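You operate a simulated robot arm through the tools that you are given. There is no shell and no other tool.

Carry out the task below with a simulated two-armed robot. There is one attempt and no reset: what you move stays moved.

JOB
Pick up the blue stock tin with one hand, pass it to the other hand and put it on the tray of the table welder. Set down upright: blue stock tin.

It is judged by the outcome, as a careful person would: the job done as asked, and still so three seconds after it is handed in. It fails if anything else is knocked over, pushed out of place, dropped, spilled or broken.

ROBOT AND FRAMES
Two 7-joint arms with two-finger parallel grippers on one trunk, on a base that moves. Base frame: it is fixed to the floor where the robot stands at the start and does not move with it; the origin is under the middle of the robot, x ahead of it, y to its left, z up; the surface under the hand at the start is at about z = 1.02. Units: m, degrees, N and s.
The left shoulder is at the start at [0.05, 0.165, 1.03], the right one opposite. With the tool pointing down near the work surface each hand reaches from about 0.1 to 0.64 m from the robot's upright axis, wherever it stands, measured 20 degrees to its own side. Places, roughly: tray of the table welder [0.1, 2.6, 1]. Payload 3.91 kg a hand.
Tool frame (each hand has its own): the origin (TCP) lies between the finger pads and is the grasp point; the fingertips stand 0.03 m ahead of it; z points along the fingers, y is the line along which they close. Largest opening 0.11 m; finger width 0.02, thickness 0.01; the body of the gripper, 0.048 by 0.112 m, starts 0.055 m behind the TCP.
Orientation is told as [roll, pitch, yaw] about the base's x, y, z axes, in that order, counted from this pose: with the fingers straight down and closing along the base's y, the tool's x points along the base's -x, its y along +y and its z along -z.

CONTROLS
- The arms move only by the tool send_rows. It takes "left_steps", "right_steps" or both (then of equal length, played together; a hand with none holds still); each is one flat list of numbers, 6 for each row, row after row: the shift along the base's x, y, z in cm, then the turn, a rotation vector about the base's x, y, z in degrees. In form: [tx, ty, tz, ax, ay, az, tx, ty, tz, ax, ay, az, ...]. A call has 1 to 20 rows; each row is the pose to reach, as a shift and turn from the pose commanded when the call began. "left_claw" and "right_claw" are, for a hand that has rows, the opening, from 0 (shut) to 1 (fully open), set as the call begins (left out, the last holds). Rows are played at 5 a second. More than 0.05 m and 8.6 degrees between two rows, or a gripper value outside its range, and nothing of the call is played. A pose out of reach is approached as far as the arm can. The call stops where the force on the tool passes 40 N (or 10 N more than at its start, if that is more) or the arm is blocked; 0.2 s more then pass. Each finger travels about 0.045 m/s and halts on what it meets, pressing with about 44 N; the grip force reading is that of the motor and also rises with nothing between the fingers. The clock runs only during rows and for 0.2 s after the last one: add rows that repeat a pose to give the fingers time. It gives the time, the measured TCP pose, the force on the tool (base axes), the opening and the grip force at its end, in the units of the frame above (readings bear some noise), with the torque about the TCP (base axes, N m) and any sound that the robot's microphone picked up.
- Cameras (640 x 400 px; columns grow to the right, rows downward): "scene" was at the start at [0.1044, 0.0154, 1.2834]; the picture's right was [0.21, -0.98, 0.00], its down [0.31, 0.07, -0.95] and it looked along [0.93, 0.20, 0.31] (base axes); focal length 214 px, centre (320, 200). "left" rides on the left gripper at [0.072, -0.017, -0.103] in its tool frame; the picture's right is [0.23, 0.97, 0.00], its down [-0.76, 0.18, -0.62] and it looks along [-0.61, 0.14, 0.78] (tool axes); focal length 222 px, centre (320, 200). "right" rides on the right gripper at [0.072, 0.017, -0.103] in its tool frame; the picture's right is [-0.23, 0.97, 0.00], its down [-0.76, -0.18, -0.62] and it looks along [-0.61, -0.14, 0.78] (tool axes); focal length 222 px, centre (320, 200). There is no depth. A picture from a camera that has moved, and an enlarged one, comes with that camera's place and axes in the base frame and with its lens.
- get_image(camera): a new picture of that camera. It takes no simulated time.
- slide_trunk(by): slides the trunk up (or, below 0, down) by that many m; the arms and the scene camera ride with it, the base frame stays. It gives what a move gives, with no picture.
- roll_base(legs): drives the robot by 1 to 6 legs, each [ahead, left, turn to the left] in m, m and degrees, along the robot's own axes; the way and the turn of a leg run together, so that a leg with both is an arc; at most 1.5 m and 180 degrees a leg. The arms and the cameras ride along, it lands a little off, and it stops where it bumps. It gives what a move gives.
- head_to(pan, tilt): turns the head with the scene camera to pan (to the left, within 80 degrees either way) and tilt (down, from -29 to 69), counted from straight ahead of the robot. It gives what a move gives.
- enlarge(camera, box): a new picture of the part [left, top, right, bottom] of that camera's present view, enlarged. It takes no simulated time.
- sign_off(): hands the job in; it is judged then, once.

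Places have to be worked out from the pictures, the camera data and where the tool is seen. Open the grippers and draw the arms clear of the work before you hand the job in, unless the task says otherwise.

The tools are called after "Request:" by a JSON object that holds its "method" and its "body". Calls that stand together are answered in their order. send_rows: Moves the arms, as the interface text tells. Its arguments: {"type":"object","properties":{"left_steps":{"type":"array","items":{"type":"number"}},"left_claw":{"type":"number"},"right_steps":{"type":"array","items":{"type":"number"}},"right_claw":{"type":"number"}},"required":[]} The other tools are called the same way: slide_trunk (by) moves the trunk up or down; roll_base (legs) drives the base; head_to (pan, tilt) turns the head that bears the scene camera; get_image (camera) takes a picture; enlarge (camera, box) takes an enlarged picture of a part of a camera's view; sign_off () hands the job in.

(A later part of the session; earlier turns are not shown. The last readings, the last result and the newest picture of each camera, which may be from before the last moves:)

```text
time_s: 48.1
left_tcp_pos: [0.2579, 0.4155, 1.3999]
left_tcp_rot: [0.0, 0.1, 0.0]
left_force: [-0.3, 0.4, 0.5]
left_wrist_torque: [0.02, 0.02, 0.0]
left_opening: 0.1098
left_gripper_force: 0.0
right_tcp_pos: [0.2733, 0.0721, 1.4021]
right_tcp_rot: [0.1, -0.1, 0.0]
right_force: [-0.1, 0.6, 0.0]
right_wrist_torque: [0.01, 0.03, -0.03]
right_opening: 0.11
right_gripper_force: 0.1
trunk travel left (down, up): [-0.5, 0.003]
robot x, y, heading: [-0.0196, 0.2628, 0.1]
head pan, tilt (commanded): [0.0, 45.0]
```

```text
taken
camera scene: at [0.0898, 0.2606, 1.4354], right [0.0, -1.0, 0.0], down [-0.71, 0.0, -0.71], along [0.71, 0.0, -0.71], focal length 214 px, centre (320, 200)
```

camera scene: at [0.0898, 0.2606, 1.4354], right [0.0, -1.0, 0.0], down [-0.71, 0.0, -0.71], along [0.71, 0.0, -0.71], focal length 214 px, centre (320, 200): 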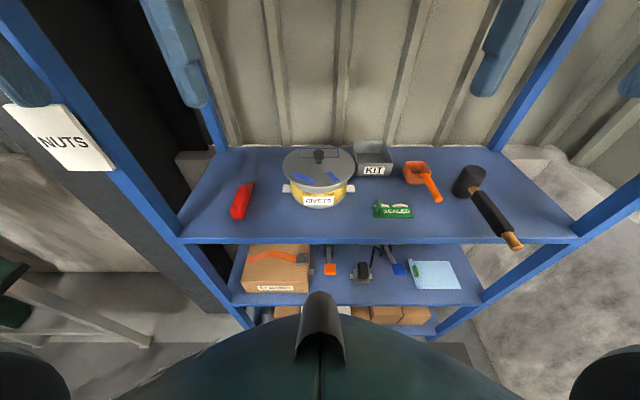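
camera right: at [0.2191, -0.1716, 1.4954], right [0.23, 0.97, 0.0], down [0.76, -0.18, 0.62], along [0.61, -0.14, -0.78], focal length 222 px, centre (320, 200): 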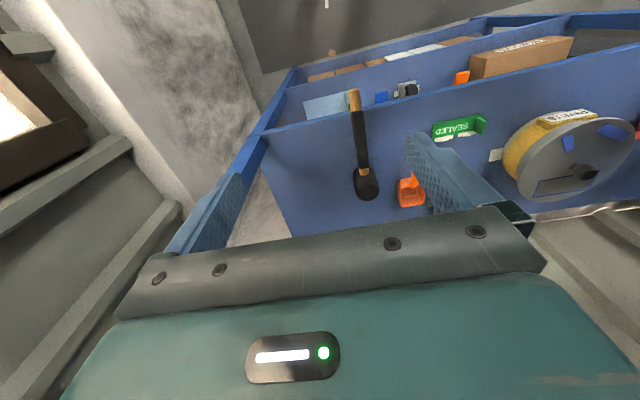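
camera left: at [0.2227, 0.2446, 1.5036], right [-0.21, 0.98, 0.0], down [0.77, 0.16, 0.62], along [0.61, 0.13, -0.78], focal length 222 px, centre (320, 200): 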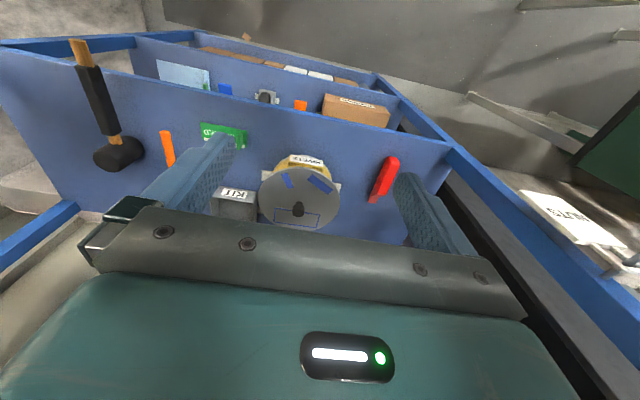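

Now I'm centred on the pot. I enlarge the pot and also the middle board through this new viewpoint.

Request:
{"method": "enlarge", "body": {"camera": "scene", "box": [210, 130, 450, 280]}}

Request:
{"method": "enlarge", "body": {"camera": "scene", "box": [220, 235, 480, 345]}}

```text
2.67 times, centred on (330, 205) of scene
camera zoom: at [0.0898, 0.2606, 1.4354], right [0.0, -1.0, 0.0], down [-0.71, 0.0, -0.71], along [0.71, 0.0, -0.71], focal length 572 px, centre (293, 187)
```

zoom: 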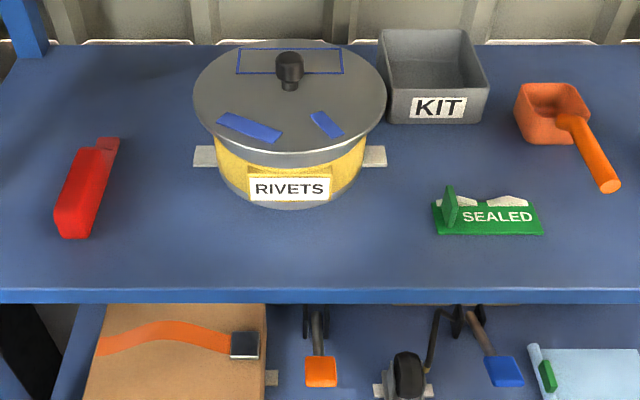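

```text
2.46 times, centred on (350, 290) of scene
camera zoom: at [0.0898, 0.2606, 1.4354], right [0.0, -1.0, 0.0], down [-0.71, 0.0, -0.71], along [0.71, 0.0, -0.71], focal length 528 px, centre (246, -22)
```

zoom: 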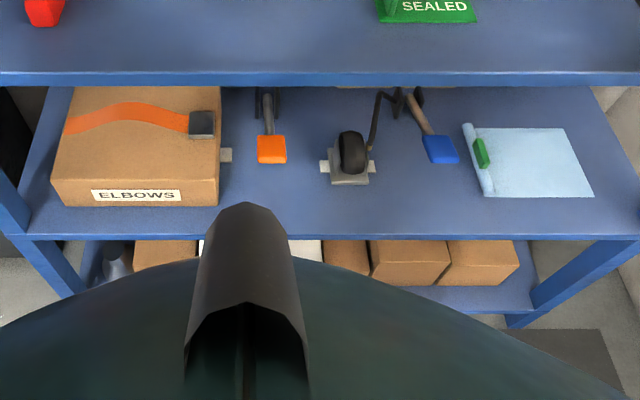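

Pot knob confirmed at about [0.556, 0.265, 1.135]. I move the base slightly forward so both hands reach comfortably.

Request:
{"method": "roll_base", "body": {"legs": [[0.05, 0, 0]]}}

Request:
{"method": "get_image", "body": {"camera": "left"}}

Request:
{"method": "get_image", "body": {"camera": "right"}}

```text
time_s: 49.0
left_tcp_pos: [0.3086, 0.4149, 1.4001]
left_tcp_rot: [0.0, 0.1, 0.2]
left_force: [1.2, 0.1, -0.2]
left_wrist_torque: [0.01, 0.06, 0.02]
left_opening: 0.1103
left_gripper_force: 0.1
right_tcp_pos: [0.3243, 0.0722, 1.4027]
right_tcp_rot: [0.1, 0.0, 0.0]
right_force: [-0.1, -0.2, -0.1]
right_wrist_torque: [0.0, 0.01, 0.03]
right_opening: 0.11
right_gripper_force: 0.0
trunk travel left (down, up): [-0.5, 0.003]
robot x, y, heading: [0.0295, 0.2622, 0.1]
head pan, tilt (commanded): [0.0, 45.0]
```

```text
taken
camera left: at [0.2349, 0.3978, 1.5034], right [-0.23, 0.97, 0.0], down [0.76, 0.18, 0.62], along [0.61, 0.14, -0.78], focal length 222 px, centre (320, 200)
```

left: 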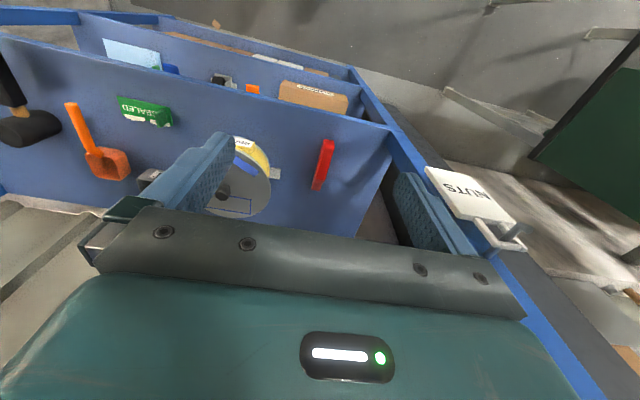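

```text
taken
camera right: at [0.2501, 0.0902, 1.5053], right [0.23, 0.97, 0.0], down [0.76, -0.18, 0.62], along [0.61, -0.14, -0.78], focal length 222 px, centre (320, 200)
```

right: 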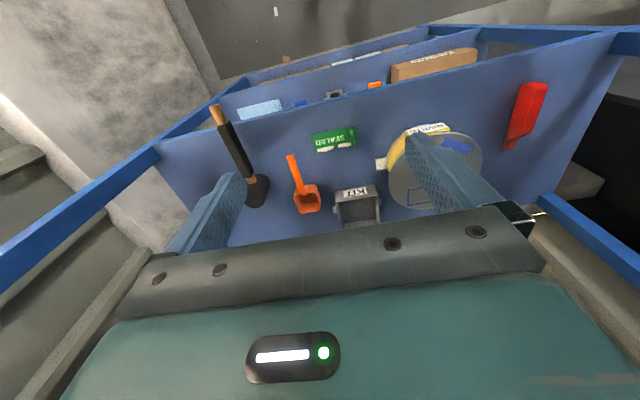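

Behind the pot is clear, and the KIT bin is empty. I move the left hand over the knob (staying well above it), and the right hand a bit aside.

Request:
{"method": "send_rows", "body": {"left_steps": [2.5, -2.5, -2, 0, 0, 0, 5, -5, -4, 0, 0, 0, 7.5, -7.5, -6, 0, 0, 0, 10, -10, -8, 0, 0, 0, 12.5, -12.5, -10, 0, 0, 0, 15.5, -14.5, -12, 0, 0, 0, 19, -15, -13, 0, 0, 0, 23, -15, -14, 0, 0, 0, 24.5, -15, -15, 0, 0, 0], "right_steps": [0, -2, 0, 0, 0, 0, 0, -4, 0, 0, 0, 0, 0, -6, 0, 0, 0, 0, 0, -8, 0, 0, 0, 0, 0, -10, 0, 0, 0, 0, 0, -12, 0, 0, 0, 0, 0, -12, 0, 0, 0, 0, 0, -12, 0, 0, 0, 0, 0, -12, 0, 0, 0, 0]}}

Request:
{"method": "get_image", "body": {"camera": "left"}}

Request:
{"method": "get_image", "body": {"camera": "scene"}}

```text
time_s: 51.0
left_tcp_pos: [0.429, 0.3651, 1.2671]
left_tcp_rot: [0.1, -2.0, 0.0]
left_force: [0.3, 0.6, -0.8]
left_wrist_torque: [0.01, 0.02, 0.02]
left_opening: 0.11
left_gripper_force: 0.0
left hand out of reach, approached as far as the arm can: row 2, 3, 4, 5, 6, 7, 8, 9
right_tcp_pos: [0.3118, -0.0543, 1.4038]
right_tcp_rot: [0.5, -0.7, 0.1]
right_force: [-0.5, -0.3, 0.6]
right_wrist_torque: [0.0, -0.02, -0.04]
right_opening: 0.1101
right_gripper_force: 0.1
trunk travel left (down, up): [-0.5, 0.003]
robot x, y, heading: [0.0318, 0.2611, 0.1]
head pan, tilt (commanded): [0.0, 45.0]
```

```text
taken
camera left: at [0.3527, 0.3487, 1.3676], right [-0.23, 0.97, -0.01], down [0.74, 0.18, 0.65], along [0.63, 0.14, -0.76], focal length 222 px, centre (320, 200)
```

left: 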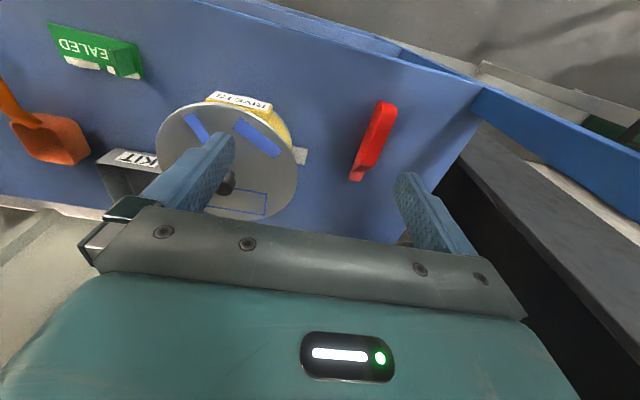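

```text
taken
camera scene: at [0.1274, 0.255, 1.4386], right [0.0, -1.0, -0.01], down [-0.7, 0.0, -0.71], along [0.71, 0.0, -0.7], focal length 214 px, centre (320, 200)
```

scene: 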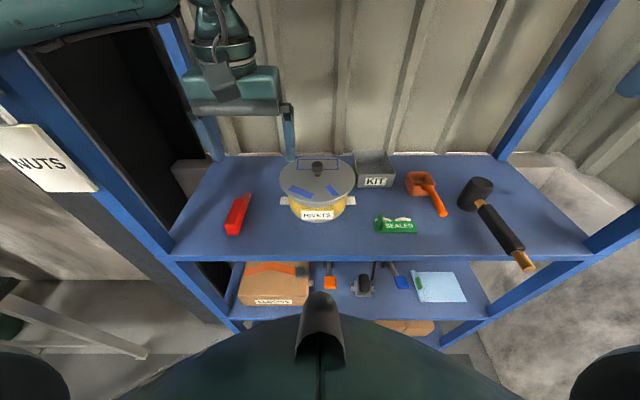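

The left arm stopped short and the robot seems slightly strained (camera rolled about 0.6°), so the arm may be touching something. I pan the head left to see where the arm is with respect to the rack post.

Request:
{"method": "head_to", "body": {"pan": 55, "tilt": 0}}

Request:
{"method": "get_image", "body": {"camera": "scene"}}

```text
time_s: 52.3
left_tcp_pos: [0.4284, 0.3658, 1.267]
left_tcp_rot: [0.2, -2.2, 0.1]
left_force: [0.6, 0.0, 0.2]
left_wrist_torque: [0.03, 0.03, 0.04]
left_opening: 0.1098
left_gripper_force: 0.0
right_tcp_pos: [0.3121, -0.0534, 1.4031]
right_tcp_rot: [0.3, -0.7, 0.0]
right_force: [-0.7, -0.7, -0.4]
right_wrist_torque: [-0.03, -0.01, -0.01]
right_opening: 0.1101
right_gripper_force: 0.2
trunk travel left (down, up): [-0.5, 0.003]
robot x, y, heading: [0.0271, 0.2591, 0.4]
head pan, tilt (commanded): [55.0, 0.0]
```

```text
taken
camera scene: at [0.0969, 0.3281, 1.508], right [0.82, -0.57, 0.01], down [0.01, 0.0, -1.0], along [0.57, 0.82, 0.01], focal length 214 px, centre (320, 200)
```

scene: 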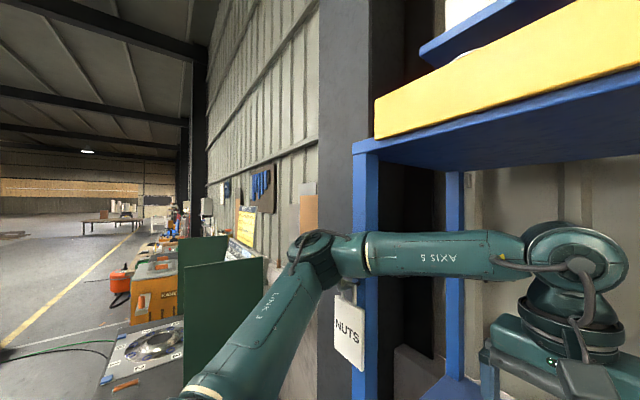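

The left elbow is pressing against the left front post by the NUTS tag. I bring the left hand back along the same way to relieve this.

Request:
{"method": "send_rows", "body": {"left_steps": [-2, 0, 2, 0, 0, 0, -5, 1, 5, 0, 0, 0, -9, 4, 9, 0, 0, 0, -13, 8, 12, 0, 0, 0, -17, 11, 14, 0, 0, 0, -21, 14, 15, 0, 0, 0, -24.5, 15, 15, 0, 0, 0, -25.5, 15, 15, 0, 0, 0]}}

Request:
{"method": "get_image", "body": {"camera": "scene"}}

```text
refused: row 3 steps farther than a row can; nothing moved
```

```text
taken
camera scene: at [0.0969, 0.3281, 1.508], right [0.82, -0.57, 0.01], down [0.01, 0.0, -1.0], along [0.57, 0.82, 0.01], focal length 214 px, centre (320, 200)
```

scene: 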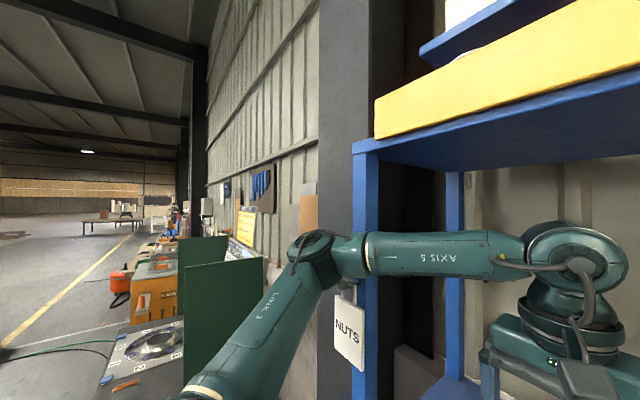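

I retry with smaller steps along the exact reverse path.

Request:
{"method": "send_rows", "body": {"left_steps": [-1.5, 0, 1, 0, 0, 0, -5.5, 0, 2, 0, 0, 0, -9, 0.5, 3, 0, 0, 0, -12, 2.5, 5, 0, 0, 0, -14.5, 5, 7, 0, 0, 0, -17, 7.5, 9, 0, 0, 0, -19.5, 10, 11, 0, 0, 0, -22, 12.5, 13, 0, 0, 0, -24.5, 15, 15, 0, 0, 0, -27.5, 15, 15, 0, 0, 0]}}

Request:
{"method": "get_image", "body": {"camera": "scene"}}

```text
time_s: 54.5
left_tcp_pos: [0.1584, 0.5254, 1.4039]
left_tcp_rot: [0.0, -0.1, 0.0]
left_force: [-0.2, 0.1, 0.0]
left_wrist_torque: [0.01, -0.01, 0.0]
left_opening: 0.1101
left_gripper_force: 0.1
right_tcp_pos: [0.3216, -0.0485, 1.4006]
right_tcp_rot: [0.1, -0.1, 0.0]
right_force: [0.8, -0.5, 0.5]
right_wrist_torque: [0.01, -0.01, 0.02]
right_opening: 0.1099
right_gripper_force: 0.1
trunk travel left (down, up): [-0.5, 0.003]
robot x, y, heading: [0.0264, 0.2624, 0.2]
head pan, tilt (commanded): [55.0, 0.0]
```

```text
taken
camera scene: at [0.1084, 0.3337, 1.5065], right [0.82, -0.57, 0.0], down [0.0, 0.0, -1.0], along [0.57, 0.82, 0.0], focal length 214 px, centre (320, 200)
```

scene: 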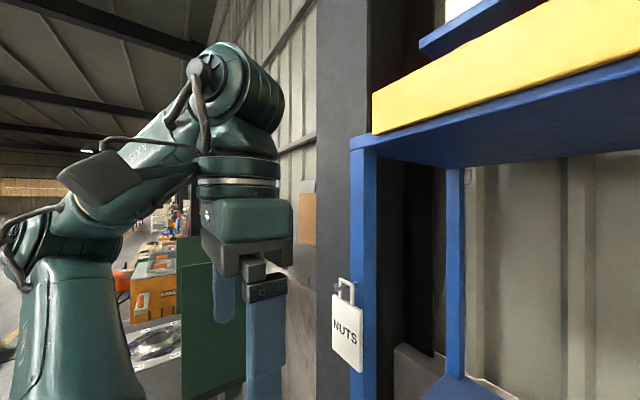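

Contact relieved and the NUTS tag still hangs on the post. I'll use a position with more clearance from that post: robot at about y = 0.10, turned 18° left toward the pot; right hand for the lid, left hand for the tin.

Request:
{"method": "roll_base", "body": {"legs": [[0, -0.16, 0], [0, 0, 18]]}}

Request:
{"method": "head_to", "body": {"pan": 0, "tilt": 42}}

Request:
{"method": "get_image", "body": {"camera": "scene"}}

```text
time_s: 57.4
left_tcp_pos: [0.0732, 0.3574, 1.4114]
left_tcp_rot: [1.0, -1.3, 12.1]
left_force: [-0.5, -0.7, -0.4]
left_wrist_torque: [-0.01, -0.03, 0.02]
left_opening: 0.1101
left_gripper_force: 0.0
right_tcp_pos: [0.348, -0.1753, 1.4008]
right_tcp_rot: [3.4, -3.3, 12.8]
right_force: [-0.4, 0.5, 0.1]
right_wrist_torque: [-0.02, 0.03, -0.01]
right_opening: 0.1102
right_gripper_force: 0.1
trunk travel left (down, up): [-0.5, 0.003]
robot x, y, heading: [0.0226, 0.0937, 12.1]
head pan, tilt (commanded): [55.0, 0.0]
stopped in leg 2: the robot was blocked; the commanded pose is now the measured one
```

```text
time_s: 58.6
left_tcp_pos: [0.0718, 0.3584, 1.4118]
left_tcp_rot: [1.0, -1.6, 12.3]
left_force: [-0.2, 0.3, -0.5]
left_wrist_torque: [0.01, -0.02, -0.01]
left_opening: 0.1097
left_gripper_force: 0.1
right_tcp_pos: [0.3472, -0.175, 1.4022]
right_tcp_rot: [3.3, -3.3, 12.9]
right_force: [0.4, 0.0, 0.2]
right_wrist_torque: [-0.02, 0.0, -0.01]
right_opening: 0.11
right_gripper_force: 0.1
trunk travel left (down, up): [-0.5, 0.003]
robot x, y, heading: [0.0234, 0.1003, 12.2]
head pan, tilt (commanded): [0.0, 42.0]
```

```text
taken
camera scene: at [0.1098, 0.0953, 1.442], right [0.21, -0.98, -0.02], down [-0.64, -0.13, -0.76], along [0.74, 0.17, -0.65], focal length 214 px, centre (320, 200)
```

scene: 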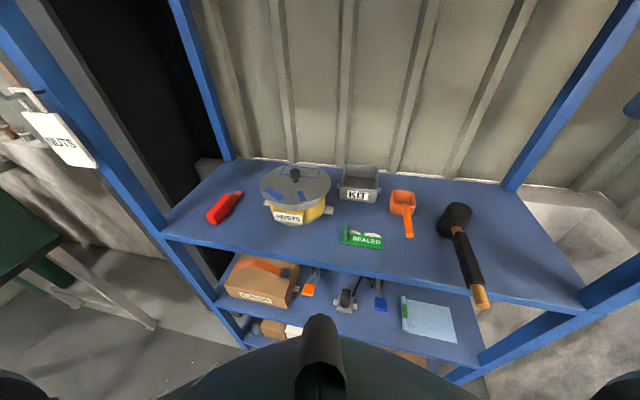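

The turn was blocked, most likely by the right elbow meeting the right front post. I turn back at once.

Request:
{"method": "roll_base", "body": {"legs": [[0, 0, -12]]}}

Request:
{"method": "head_to", "body": {"pan": -55, "tilt": 5}}

Request:
{"method": "get_image", "body": {"camera": "scene"}}

```text
time_s: 59.8
left_tcp_pos: [0.1519, 0.3625, 1.4041]
left_tcp_rot: [-0.1, 0.0, 0.6]
left_force: [0.2, -0.8, 0.2]
left_wrist_torque: [0.03, 0.02, 0.03]
left_opening: 0.1099
left_gripper_force: 0.0
right_tcp_pos: [0.3162, -0.2148, 1.4025]
right_tcp_rot: [2.0, -1.5, 1.0]
right_force: [0.1, -0.5, 0.0]
right_wrist_torque: [-0.01, 0.02, 0.03]
right_opening: 0.1102
right_gripper_force: 0.0
trunk travel left (down, up): [-0.5, 0.003]
robot x, y, heading: [0.0273, 0.0996, 0.5]
head pan, tilt (commanded): [0.0, 42.0]
```

```text
time_s: 61.0
left_tcp_pos: [0.1518, 0.3631, 1.4039]
left_tcp_rot: [0.0, 0.1, 0.6]
left_force: [-0.1, 0.7, 0.1]
left_wrist_torque: [-0.02, 0.01, -0.02]
left_opening: 0.1101
left_gripper_force: 0.0
right_tcp_pos: [0.3165, -0.2137, 1.4008]
right_tcp_rot: [1.9, -1.5, 1.0]
right_force: [0.0, -0.2, 0.1]
right_wrist_torque: [0.02, 0.01, -0.01]
right_opening: 0.1104
right_gripper_force: 0.0
trunk travel left (down, up): [-0.5, 0.003]
robot x, y, heading: [0.0262, 0.0965, 0.5]
head pan, tilt (commanded): [-55.0, 5.0]
```

```text
taken
camera scene: at [0.1074, 0.0221, 1.4984], right [-0.81, -0.58, 0.0], down [-0.05, 0.07, -1.0], along [0.58, -0.81, -0.09], focal length 214 px, centre (320, 200)
```

scene: 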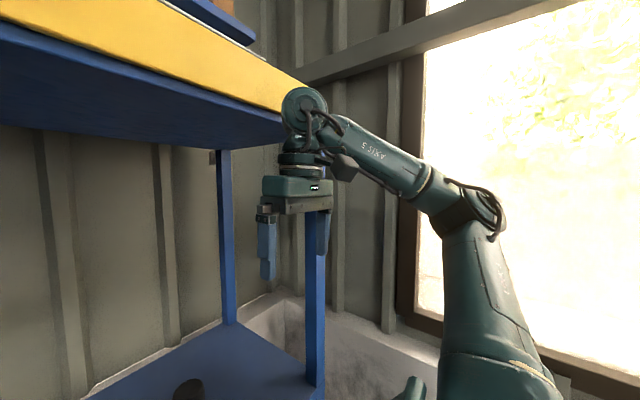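

The picture shows the right wrist (about 0.23 m above its TCP) was up at the overhead board's corner; with the TCP at 1.40 it's too high. I lower the trunk by 0.15 m and bring the right hand inward and level.

Request:
{"method": "slide_trunk", "body": {"by": -0.15}}

Request:
{"method": "send_rows", "body": {"right_steps": [-1, 2.5, 0, -1, 0.8, -0.2, -2, 5, 0, -1.9, 1.5, -0.5, -2, 8, 0, -1.9, 1.5, -0.5, -2, 11, 0, -1.9, 1.5, -0.5]}}

Request:
{"method": "get_image", "body": {"camera": "scene"}}

```text
time_s: 62.8
left_tcp_pos: [0.1518, 0.3632, 1.2542]
left_tcp_rot: [0.0, 0.0, 0.6]
left_force: [0.4, 0.6, -0.1]
left_wrist_torque: [-0.01, 0.01, -0.01]
left_opening: 0.1101
left_gripper_force: 0.1
right_tcp_pos: [0.3159, -0.214, 1.2524]
right_tcp_rot: [1.9, -1.5, 1.0]
right_force: [0.1, 0.7, -0.2]
right_wrist_torque: [0.0, 0.0, -0.03]
right_opening: 0.11
right_gripper_force: 0.2
trunk travel left (down, up): [-0.35, 0.153]
robot x, y, heading: [0.0242, 0.0985, 0.4]
head pan, tilt (commanded): [-55.0, 5.0]
```

```text
time_s: 63.8
left_tcp_pos: [0.1521, 0.363, 1.2544]
left_tcp_rot: [-0.1, 0.0, 0.5]
left_force: [0.2, 0.5, -0.2]
left_wrist_torque: [-0.04, -0.01, 0.01]
left_opening: 0.1101
left_gripper_force: 0.1
right_tcp_pos: [0.2964, -0.1044, 1.2517]
right_tcp_rot: [0.0, 0.2, 0.5]
right_force: [-0.9, 0.0, 0.6]
right_wrist_torque: [-0.02, 0.01, 0.0]
right_opening: 0.11
right_gripper_force: 0.1
trunk travel left (down, up): [-0.35, 0.153]
robot x, y, heading: [0.0243, 0.0979, 0.6]
head pan, tilt (commanded): [-55.0, 5.0]
```

```text
taken
camera scene: at [0.1077, 0.0226, 1.3485], right [-0.81, -0.58, 0.0], down [-0.05, 0.07, -1.0], along [0.58, -0.81, -0.09], focal length 214 px, centre (320, 200)
```

scene: 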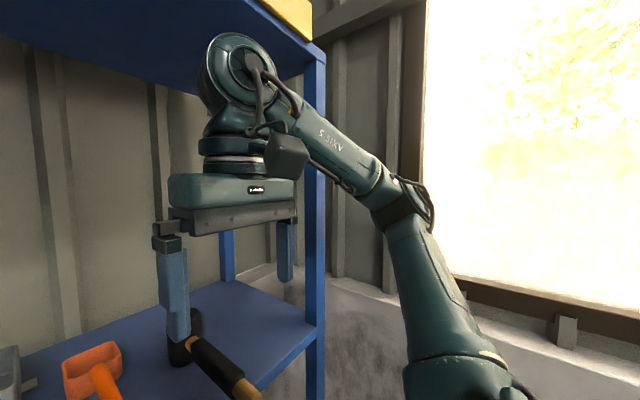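

Clear now. I turn left by 18° toward the pot.

Request:
{"method": "roll_base", "body": {"legs": [[0, 0, 18]]}}

Request:
{"method": "get_image", "body": {"camera": "scene"}}

Request:
{"method": "head_to", "body": {"pan": 0, "tilt": 42}}

Request:
{"method": "get_image", "body": {"camera": "scene"}}

```text
time_s: 65.2
left_tcp_pos: [0.062, 0.3897, 1.2536]
left_tcp_rot: [-0.1, 0.0, 18.9]
left_force: [-0.3, -0.1, 0.1]
left_wrist_torque: [0.01, -0.01, 0.01]
left_opening: 0.1102
left_gripper_force: 0.0
right_tcp_pos: [0.3458, -0.0091, 1.2519]
right_tcp_rot: [0.0, 0.1, 18.9]
right_force: [-0.3, 0.3, -0.1]
right_wrist_torque: [0.02, 0.0, 0.0]
right_opening: 0.1098
right_gripper_force: 0.0
trunk travel left (down, up): [-0.35, 0.153]
robot x, y, heading: [0.0262, 0.0983, 19.2]
head pan, tilt (commanded): [-55.0, 5.0]
```

```text
taken
camera scene: at [0.1264, 0.0518, 1.3485], right [-0.59, -0.81, 0.0], down [-0.07, 0.05, -1.0], along [0.8, -0.59, -0.09], focal length 214 px, centre (320, 200)
```

scene: 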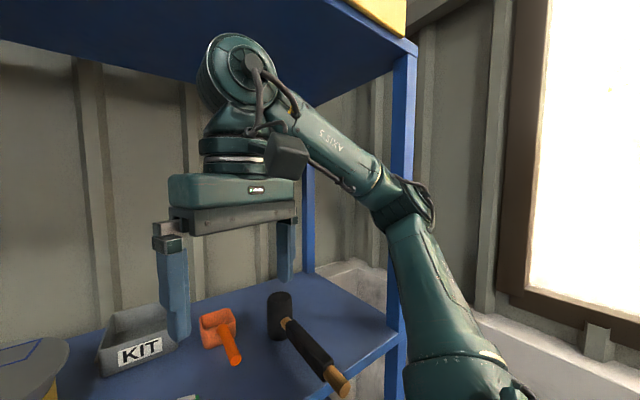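

```text
time_s: 66.4
left_tcp_pos: [0.0629, 0.3894, 1.2545]
left_tcp_rot: [-0.2, -0.1, 18.9]
left_force: [1.1, -0.5, 0.8]
left_wrist_torque: [-0.04, 0.0, 0.01]
left_opening: 0.1098
left_gripper_force: 0.0
right_tcp_pos: [0.3463, -0.0094, 1.2513]
right_tcp_rot: [0.1, 0.1, 18.8]
right_force: [-0.3, -0.5, -0.7]
right_wrist_torque: [-0.02, 0.04, 0.01]
right_opening: 0.11
right_gripper_force: 0.0
trunk travel left (down, up): [-0.35, 0.153]
robot x, y, heading: [0.0243, 0.0977, 19.0]
head pan, tilt (commanded): [0.0, 42.0]
```

```text
taken
camera scene: at [0.1314, 0.1328, 1.2898], right [0.32, -0.95, 0.0], down [-0.63, -0.22, -0.74], along [0.7, 0.24, -0.67], focal length 214 px, centre (320, 200)
```

scene: 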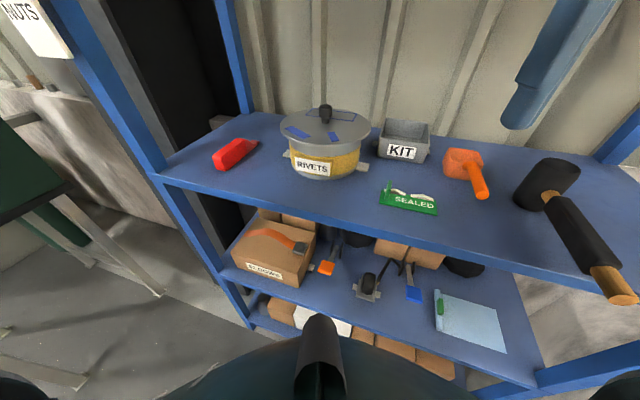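

All objects are in place. I move the right hand over the pot's knob, staying at z = 1.25.

Request:
{"method": "send_rows", "body": {"right_steps": [2.6, 3.3, 0, 0, 0, 0, 5.2, 6.6, 0, 0, 0, 0, 7.8, 9.9, 0, 0, 0, 0, 10.4, 13.2, 0, 0, 0, 0, 13, 16.5, 0, 0, 0, 0, 15.6, 19.8, 0, 0, 0, 0, 18.2, 23.1, 0, 0, 0, 0, 20, 26, 0, 0, 0, 0, 20, 26, 0, 0, 0, 0]}}

Request:
{"method": "get_image", "body": {"camera": "right"}}

Request:
{"method": "get_image", "body": {"camera": "scene"}}

```text
time_s: 68.4
left_tcp_pos: [0.0626, 0.3888, 1.2544]
left_tcp_rot: [0.1, 0.0, 18.9]
left_force: [0.8, 0.5, -0.6]
left_wrist_torque: [0.0, 0.01, 0.02]
left_opening: 0.1101
left_gripper_force: 0.1
right_tcp_pos: [0.5414, 0.2419, 1.2516]
right_tcp_rot: [0.0, 0.0, 18.8]
right_force: [-0.4, -0.1, -0.2]
right_wrist_torque: [-0.04, 0.02, 0.01]
right_opening: 0.1102
right_gripper_force: 0.1
right hand out of reach, approached as far as the arm can: row 8, 9
trunk travel left (down, up): [-0.35, 0.153]
robot x, y, heading: [0.0248, 0.0959, 18.9]
head pan, tilt (commanded): [0.0, 42.0]
```

```text
taken
camera right: at [0.4651, 0.2358, 1.3559], right [-0.1, 0.99, 0.0], down [0.78, 0.08, 0.62], along [0.62, 0.06, -0.78], focal length 222 px, centre (320, 200)
```

right: 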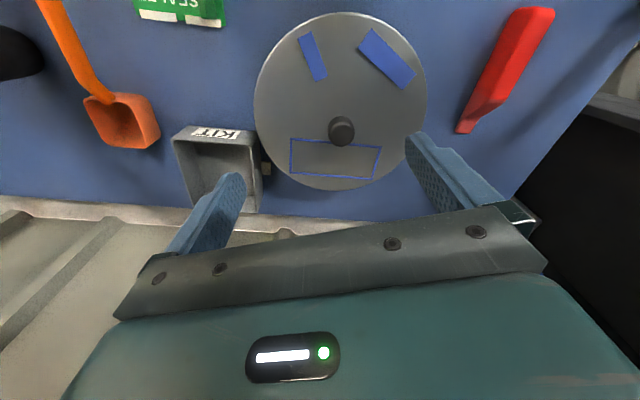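

```text
taken
camera scene: at [0.1314, 0.133, 1.2898], right [0.32, -0.95, 0.0], down [-0.63, -0.22, -0.74], along [0.7, 0.24, -0.67], focal length 214 px, centre (320, 200)
```

scene: 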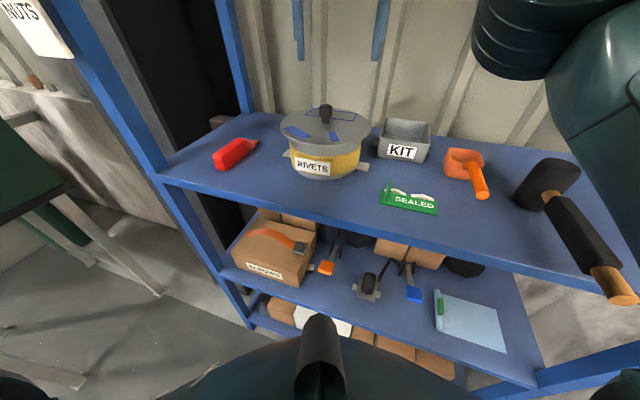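

The hand is near its reach limit; knob triangulates to [0.548, 0.265]. I move the base 3 cm forward along its heading to gain margin.

Request:
{"method": "roll_base", "body": {"legs": [[0.03, 0.01, 0]]}}

Request:
{"method": "get_image", "body": {"camera": "right"}}

```text
time_s: 69.3
left_tcp_pos: [0.088, 0.4089, 1.2539]
left_tcp_rot: [0.0, 0.0, 18.9]
left_force: [0.2, -1.1, -0.4]
left_wrist_torque: [-0.02, 0.05, 0.0]
left_opening: 0.11
left_gripper_force: 0.0
right_tcp_pos: [0.5664, 0.2614, 1.2503]
right_tcp_rot: [0.1, 0.1, 18.9]
right_force: [0.8, 0.7, 0.2]
right_wrist_torque: [0.0, 0.01, -0.01]
right_opening: 0.1098
right_gripper_force: 0.0
trunk travel left (down, up): [-0.35, 0.153]
robot x, y, heading: [0.0481, 0.1186, 18.7]
head pan, tilt (commanded): [0.0, 42.0]
```

```text
taken
camera right: at [0.491, 0.2554, 1.3551], right [-0.1, 1.0, 0.0], down [0.78, 0.08, 0.62], along [0.62, 0.06, -0.78], focal length 222 px, centre (320, 200)
```

right: 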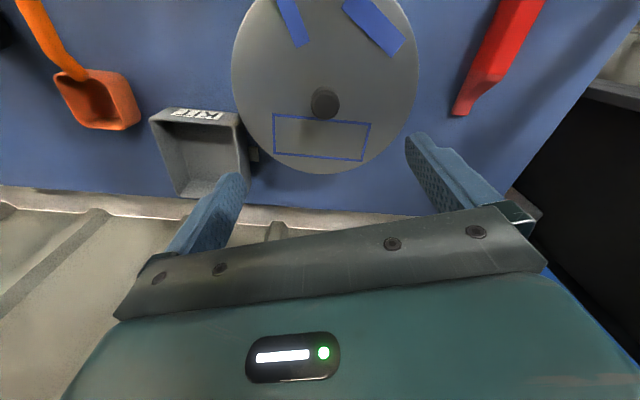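

Both views agree the knob top is at [0.548, 0.2645, 1.133], about 0.03 wide. I descend in two stages with the open hand over it.

Request:
{"method": "send_rows", "body": {"right_steps": [-1, 0.2, -2.5, 0, 0, 0, -1.8, 0.3, -5, 0, 0, 0, -1.8, 0.3, -7, 0, 0, 0]}}

Request:
{"method": "get_image", "body": {"camera": "right"}}

Request:
{"method": "get_image", "body": {"camera": "scene"}}

```text
time_s: 70.1
left_tcp_pos: [0.0871, 0.4087, 1.2542]
left_tcp_rot: [0.0, -0.1, 19.0]
left_force: [-0.3, 0.9, -0.1]
left_wrist_torque: [0.03, 0.0, 0.01]
left_opening: 0.11
left_gripper_force: 0.1
right_tcp_pos: [0.5474, 0.2643, 1.1836]
right_tcp_rot: [0.0, -0.1, 18.7]
right_force: [1.3, 0.2, -0.7]
right_wrist_torque: [0.04, -0.01, -0.01]
right_opening: 0.1099
right_gripper_force: 0.0
trunk travel left (down, up): [-0.35, 0.153]
robot x, y, heading: [0.0496, 0.1157, 18.6]
head pan, tilt (commanded): [0.0, 42.0]
```

```text
taken
camera right: at [0.4725, 0.2579, 1.2873], right [-0.1, 1.0, 0.0], down [0.78, 0.08, 0.62], along [0.62, 0.06, -0.78], focal length 222 px, centre (320, 200)
```

right: 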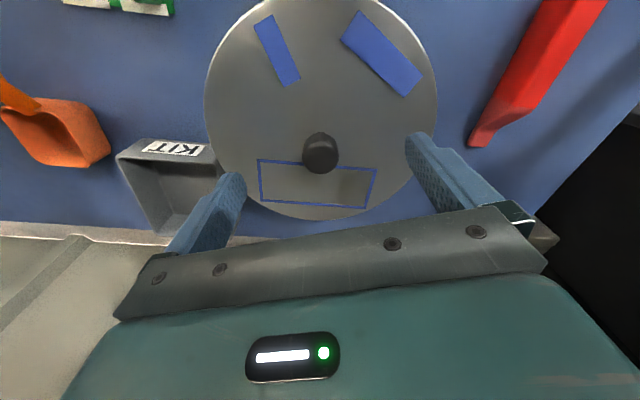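

```text
taken
camera scene: at [0.1565, 0.1518, 1.2898], right [0.32, -0.95, 0.0], down [-0.63, -0.22, -0.74], along [0.7, 0.24, -0.67], focal length 214 px, centre (320, 200)
```

scene: 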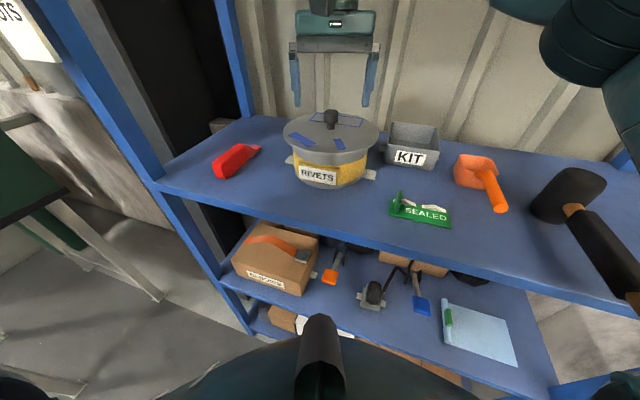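

Well centred on the knob. I lower the last 4.5 cm so that the fingertips flank the knob, then close.

Request:
{"method": "send_rows", "body": {"right_steps": [-0.1, 0.1, -2, 0, 0, 0, -0.1, 0.1, -3.5, 0, 0, 0, -0.1, 0.1, -4.5, 0, 0, 0]}}

Request:
{"method": "get_image", "body": {"camera": "right"}}

Request:
{"method": "enlarge", "body": {"camera": "scene", "box": [250, 30, 430, 200]}}

```text
time_s: 70.9
left_tcp_pos: [0.0867, 0.4084, 1.2549]
left_tcp_rot: [0.0, -0.1, 18.9]
left_force: [-0.5, 0.3, 1.2]
left_wrist_torque: [0.01, 0.01, 0.0]
left_opening: 0.11
left_gripper_force: 0.1
right_tcp_pos: [0.5465, 0.2633, 1.1409]
right_tcp_rot: [0.2, -0.4, 18.7]
right_force: [4.7, 2.3, 23.0]
right_wrist_torque: [-1.22, -0.52, 0.48]
right_opening: 0.1097
right_gripper_force: 0.0
trunk travel left (down, up): [-0.35, 0.153]
robot x, y, heading: [0.0492, 0.1134, 18.8]
head pan, tilt (commanded): [0.0, 42.0]
```

```text
taken
camera right: at [0.4699, 0.2577, 1.2443], right [-0.1, 1.0, 0.01], down [0.77, 0.07, 0.63], along [0.63, 0.07, -0.78], focal length 222 px, centre (320, 200)
```

right: 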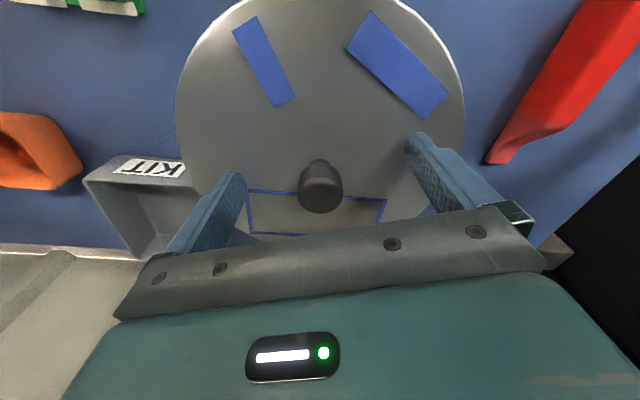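

```text
2.35 times, centred on (340, 115) of scene
camera zoom: at [0.1551, 0.1518, 1.2904], right [0.32, -0.95, 0.0], down [-0.63, -0.22, -0.74], along [0.7, 0.24, -0.67], focal length 505 px, centre (273, 400)
```

zoom: 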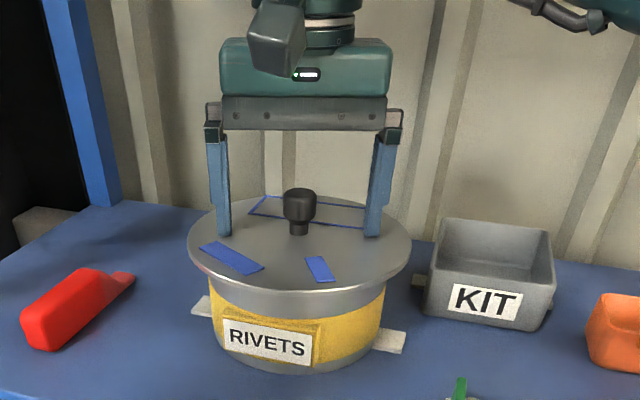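

The fingertips touched the lid at about z = 1.11 (23 N), with the knob between them. I raise by about 8 mm and close on the knob.

Request:
{"method": "send_rows", "body": {"right_steps": [0, 0, 0.5, 0, 0, 0, 0, 0, 0.8, 0, 0, 0]}}

Request:
{"method": "send_rows", "body": {"right_steps": [0, 0, 0, 0, 0, 0, 0, 0, 0, 0, 0, 0, 0, 0, 0, 0, 0, 0, 0, 0, 0, 0, 0, 0, 0, 0, 0, 0, 0, 0, 0, 0, 0, 0, 0, 0, 0, 0, 0, 0, 0, 0], "right_claw": 0}}

Request:
{"method": "get_image", "body": {"camera": "right"}}

Request:
{"method": "enlarge", "body": {"camera": "scene", "box": [250, 30, 430, 200]}}

```text
time_s: 71.5
left_tcp_pos: [0.0879, 0.4079, 1.254]
left_tcp_rot: [0.0, 0.1, 19.0]
left_force: [0.1, 0.3, 0.9]
left_wrist_torque: [-0.01, 0.0, 0.0]
left_opening: 0.1099
left_gripper_force: 0.0
right_tcp_pos: [0.5452, 0.2652, 1.1431]
right_tcp_rot: [0.0, 0.2, 18.9]
right_force: [-0.1, 0.5, 0.7]
right_wrist_torque: [-0.01, -0.03, -0.04]
right_opening: 0.1101
right_gripper_force: 0.0
trunk travel left (down, up): [-0.35, 0.153]
robot x, y, heading: [0.0477, 0.1177, 19.1]
head pan, tilt (commanded): [0.0, 42.0]
```

```text
time_s: 73.1
left_tcp_pos: [0.0868, 0.4077, 1.255]
left_tcp_rot: [0.0, 0.0, 18.9]
left_force: [-0.5, 0.1, 0.2]
left_wrist_torque: [-0.03, 0.01, 0.01]
left_opening: 0.1102
left_gripper_force: 0.0
right_tcp_pos: [0.5462, 0.2644, 1.1438]
right_tcp_rot: [0.1, 0.0, 18.9]
right_force: [0.9, -3.3, -0.1]
right_wrist_torque: [-0.2, 0.11, 0.22]
right_opening: 0.0247
right_gripper_force: 44.3
trunk travel left (down, up): [-0.35, 0.153]
robot x, y, heading: [0.0541, 0.1186, 19.0]
head pan, tilt (commanded): [0.0, 42.0]
```

```text
taken
camera right: at [0.4715, 0.2575, 1.2486], right [-0.1, 1.0, 0.0], down [0.78, 0.08, 0.62], along [0.62, 0.06, -0.78], focal length 222 px, centre (320, 200)
```

right: 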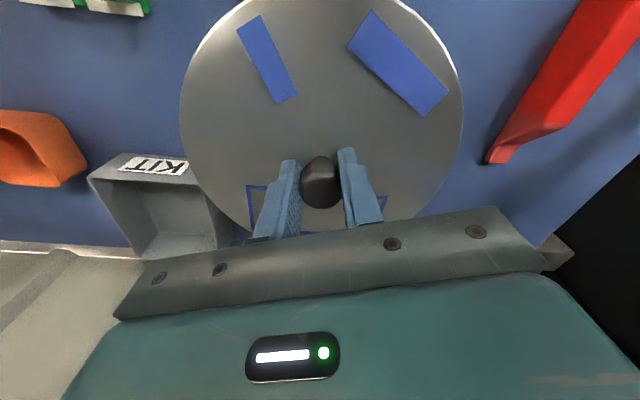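

```text
2.35 times, centred on (340, 115) of scene
camera zoom: at [0.1564, 0.1512, 1.2898], right [0.32, -0.95, 0.0], down [-0.63, -0.22, -0.74], along [0.7, 0.24, -0.67], focal length 505 px, centre (273, 400)
```

zoom: 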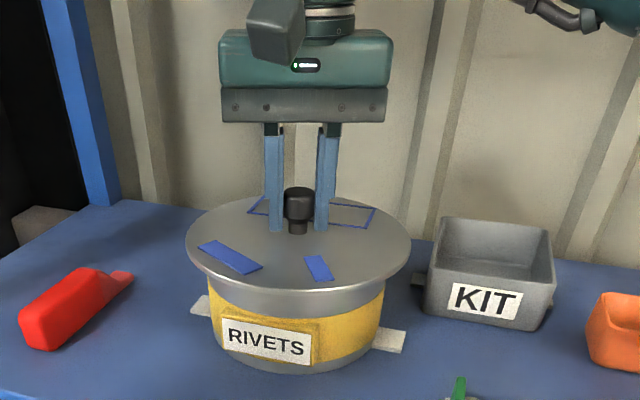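

The knob is gripped (opening 0.0247, 44 N). I lift gently by 2 cm and check the force.

Request:
{"method": "send_rows", "body": {"right_steps": [0, 0, 0.5, 0, 0, 0, 0, 0, 1, 0, 0, 0, 0, 0, 1.5, 0, 0, 0, 0, 0, 2, 0, 0, 0]}}

Request:
{"method": "enlarge", "body": {"camera": "scene", "box": [250, 30, 430, 200]}}

```text
time_s: 74.1
left_tcp_pos: [0.0905, 0.4091, 1.2536]
left_tcp_rot: [0.0, 0.1, 19.0]
left_force: [-0.5, 0.0, -0.7]
left_wrist_torque: [0.01, 0.01, -0.01]
left_opening: 0.1103
left_gripper_force: 0.0
right_tcp_pos: [0.5498, 0.2642, 1.1589]
right_tcp_rot: [0.0, 0.4, 18.8]
right_force: [-1.6, -5.9, -33.4]
right_wrist_torque: [-0.13, 0.1, 0.39]
right_opening: 0.0246
right_gripper_force: 43.8
trunk travel left (down, up): [-0.35, 0.153]
robot x, y, heading: [0.0482, 0.1145, 18.9]
head pan, tilt (commanded): [0.0, 42.0]
```

```text
2.35 times, centred on (340, 115) of scene
camera zoom: at [0.159, 0.1519, 1.2893], right [0.32, -0.95, 0.0], down [-0.64, -0.22, -0.74], along [0.7, 0.24, -0.67], focal length 505 px, centre (273, 400)
```

zoom: 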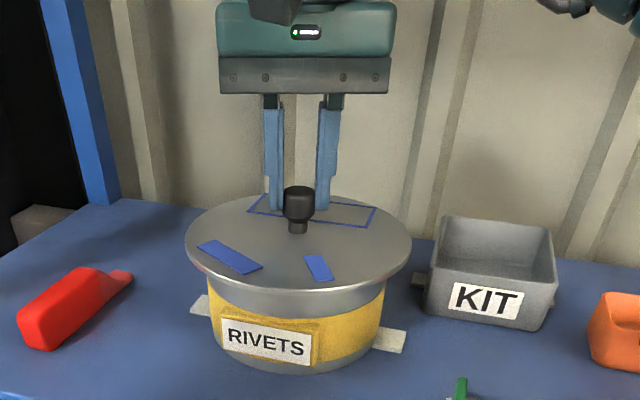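

The fingers slid up the knob with 33 N; the lid does not lift off simply. I look closely at the lid's markings before anything else.

Request:
{"method": "enlarge", "body": {"camera": "right", "box": [170, 0, 470, 240]}}

Request:
{"method": "enlarge", "body": {"camera": "scene", "box": [270, 100, 400, 200]}}

```text
1.67 times, centred on (320, 120) of right
camera zoom: at [0.4746, 0.259, 1.2644], right [-0.1, 1.0, 0.0], down [0.78, 0.08, 0.62], along [0.61, 0.06, -0.79], focal length 370 px, centre (320, 333)
```

zoom: 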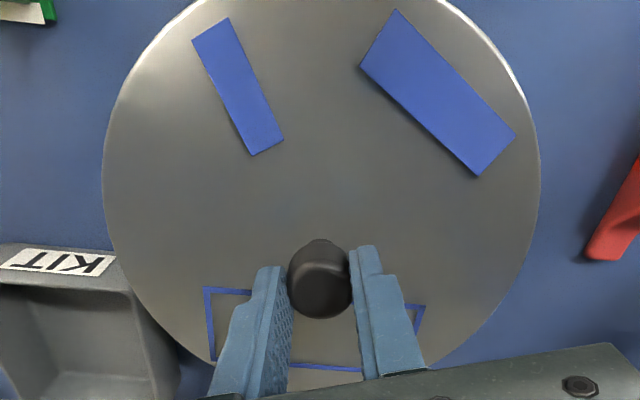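

```text
4.00 times, centred on (335, 150) of scene
camera zoom: at [0.159, 0.1519, 1.2893], right [0.32, -0.95, 0.0], down [-0.64, -0.22, -0.74], along [0.7, 0.24, -0.67], focal length 858 px, centre (260, 400)
```

zoom: 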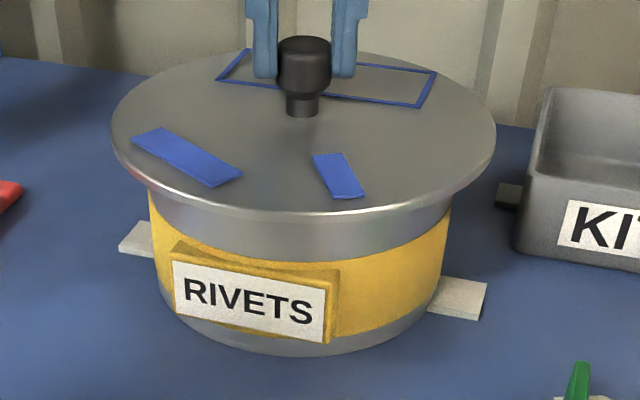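

The knob sits off the lid's centre and the lid is fixed to a pull, so I leave the pot as it is. I also realise the yellow slab above with the black U-handle centred at about [0.38, 0.13, 1.69] looks like a drawer front. I open the right hand and lift it off the knob, then retreat for a look up there.

Request:
{"method": "send_rows", "body": {"right_steps": [0, 0, 0, 0, 0, 0, 0, 0, 0, 0, 0, 0, 0, 0, 0, 0, 0, 0, 0, 0, 0, 0, 0, 0, 0, 0, 0, 0, 0, 0], "right_claw": 1}}

Request:
{"method": "send_rows", "body": {"right_steps": [0, 0, 3, 0, 0, 0, 0, 0, 6, 0, 0, 0, 0, 0, 9, 0, 0, 0, -2.6, -3.3, 9, 0, 0, 0, -5.2, -6.6, 9, 0, 0, 0, -7.8, -9.9, 9, 0, 0, 0, -10.4, -13.2, 9, 0, 0, 0, -13, -16.5, 9, 0, 0, 0, -15.6, -19.8, 9, 0, 0, 0, -18.2, -23.1, 9, 0, 0, 0, -21, -26, 9, 0, 0, 0]}}

Request:
{"method": "get_image", "body": {"camera": "scene"}}

```text
time_s: 75.3
left_tcp_pos: [0.0877, 0.4085, 1.2541]
left_tcp_rot: [0.0, 0.0, 18.9]
left_force: [0.3, -0.1, 0.3]
left_wrist_torque: [0.0, -0.02, 0.02]
left_opening: 0.1099
left_gripper_force: 0.0
right_tcp_pos: [0.5458, 0.2653, 1.1652]
right_tcp_rot: [0.0, 0.1, 18.8]
right_force: [1.0, 0.4, -0.4]
right_wrist_torque: [0.0, 0.03, 0.01]
right_opening: 0.1099
right_gripper_force: 0.1
trunk travel left (down, up): [-0.35, 0.153]
robot x, y, heading: [0.0508, 0.1158, 19.0]
head pan, tilt (commanded): [0.0, 42.0]
```

```text
time_s: 77.7
left_tcp_pos: [0.0877, 0.4087, 1.2549]
left_tcp_rot: [0.0, -0.1, 18.9]
left_force: [-0.1, -0.5, -0.7]
left_wrist_torque: [-0.01, 0.02, -0.01]
left_opening: 0.11
left_gripper_force: 0.1
right_tcp_pos: [0.3348, 0.007, 1.2514]
right_tcp_rot: [0.2, 0.0, 18.8]
right_force: [-0.6, 0.8, 0.3]
right_wrist_torque: [0.03, -0.01, 0.02]
right_opening: 0.11
right_gripper_force: 0.1
trunk travel left (down, up): [-0.35, 0.153]
robot x, y, heading: [0.0534, 0.1142, 18.8]
head pan, tilt (commanded): [0.0, 42.0]
```

```text
taken
camera scene: at [0.1557, 0.1513, 1.2898], right [0.32, -0.95, 0.0], down [-0.63, -0.22, -0.74], along [0.7, 0.24, -0.67], focal length 214 px, centre (320, 200)
```

scene: 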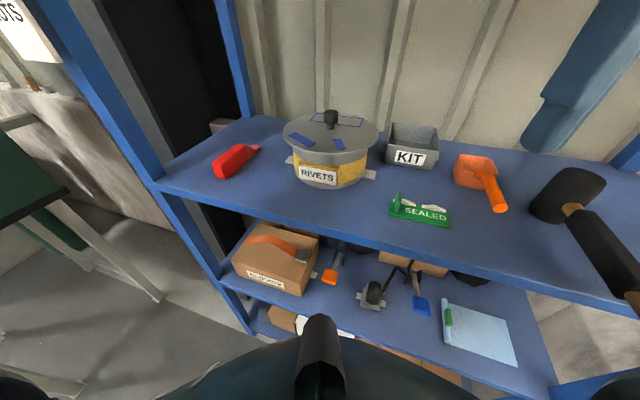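

Everything on the board is still in place. I back the robot away and look up at the yellow front with the handle.

Request:
{"method": "roll_base", "body": {"legs": [[-0.4, 0, 0], [0, 0, -19]]}}

Request:
{"method": "slide_trunk", "body": {"by": 0.15}}

Request:
{"method": "head_to", "body": {"pan": 0, "tilt": -15}}

Request:
{"method": "get_image", "body": {"camera": "scene"}}

```text
time_s: 81.2
left_tcp_pos: [-0.1947, 0.2507, 1.2548]
left_tcp_rot: [0.0, 0.0, -0.2]
left_force: [-0.4, 0.1, 0.4]
left_wrist_torque: [0.02, 0.0, 0.0]
left_opening: 0.1101
left_gripper_force: 0.0
right_tcp_pos: [-0.0912, -0.2093, 1.252]
right_tcp_rot: [0.1, 0.0, -0.3]
right_force: [0.2, 0.0, 0.2]
right_wrist_torque: [0.0, -0.01, 0.01]
right_opening: 0.1098
right_gripper_force: 0.1
trunk travel left (down, up): [-0.35, 0.153]
robot x, y, heading: [-0.3307, -0.0103, -0.2]
head pan, tilt (commanded): [0.0, 42.0]
```

```text
time_s: 82.9
left_tcp_pos: [-0.1956, 0.2517, 1.4041]
left_tcp_rot: [0.0, 0.1, -0.3]
left_force: [0.2, -0.5, -0.8]
left_wrist_torque: [0.0, 0.0, 0.02]
left_opening: 0.1101
left_gripper_force: 0.1
right_tcp_pos: [-0.0914, -0.2089, 1.4013]
right_tcp_rot: [0.1, 0.0, -0.3]
right_force: [0.2, -0.6, 0.3]
right_wrist_torque: [0.0, 0.03, -0.04]
right_opening: 0.11
right_gripper_force: 0.1
trunk travel left (down, up): [-0.5, 0.003]
robot x, y, heading: [-0.3259, -0.0117, -0.3]
head pan, tilt (commanded): [0.0, 42.0]
```

```text
time_s: 84.2
left_tcp_pos: [-0.1944, 0.2531, 1.4044]
left_tcp_rot: [0.0, 0.0, -0.3]
left_force: [0.9, 0.2, -0.1]
left_wrist_torque: [0.01, -0.01, 0.0]
left_opening: 0.1103
left_gripper_force: 0.1
right_tcp_pos: [-0.0916, -0.2086, 1.4018]
right_tcp_rot: [0.1, 0.0, -0.3]
right_force: [0.7, 0.6, -0.6]
right_wrist_torque: [0.03, 0.0, -0.03]
right_opening: 0.1098
right_gripper_force: 0.0
trunk travel left (down, up): [-0.5, 0.003]
robot x, y, heading: [-0.3282, -0.0136, -0.1]
head pan, tilt (commanded): [0.0, -15.0]
```

```text
taken
camera scene: at [-0.2174, -0.0135, 1.5288], right [0.0, -1.0, 0.0], down [0.26, 0.0, -0.97], along [0.97, 0.0, 0.26], focal length 214 px, centre (320, 200)
```

scene: 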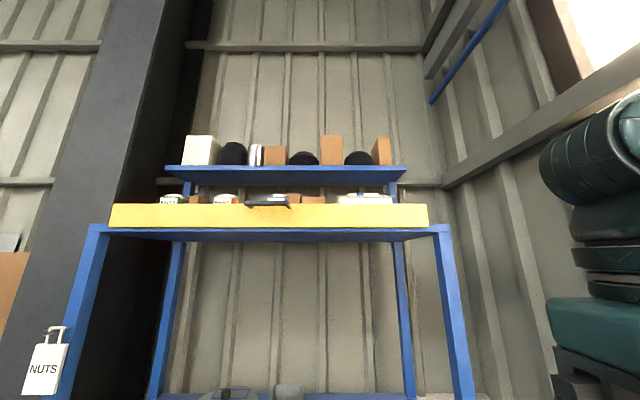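

Behind the yellow front, tops of items are visible – it looks like a drawer or tray on the upper board. I zoom in.

Request:
{"method": "enlarge", "body": {"camera": "scene", "box": [100, 125, 260, 225]}}

Request:
{"method": "enlarge", "body": {"camera": "scene", "box": [240, 125, 440, 245]}}

```text
4.00 times, centred on (180, 175) of scene
camera zoom: at [-0.2174, -0.0135, 1.5288], right [0.0, -1.0, 0.0], down [0.26, 0.0, -0.97], along [0.97, 0.0, 0.26], focal length 858 px, centre (880, 300)
```

zoom: 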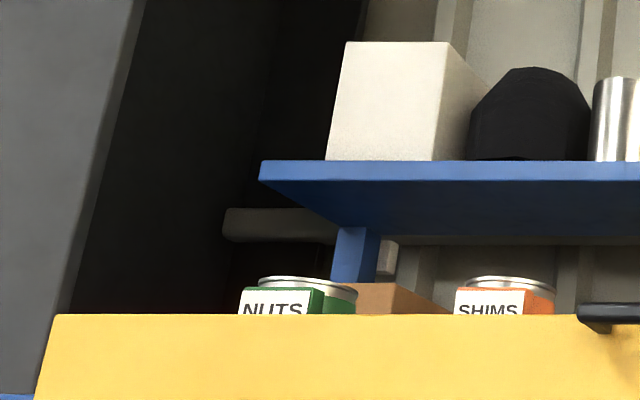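

```text
3.20 times, centred on (340, 185) of scene
camera zoom: at [-0.2174, -0.0135, 1.5288], right [0.0, -1.0, 0.0], down [0.26, 0.0, -0.97], along [0.97, 0.0, 0.26], focal length 686 px, centre (256, 248)
```

zoom: 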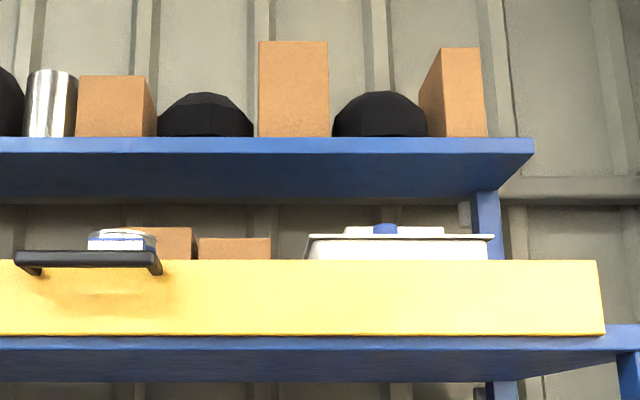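

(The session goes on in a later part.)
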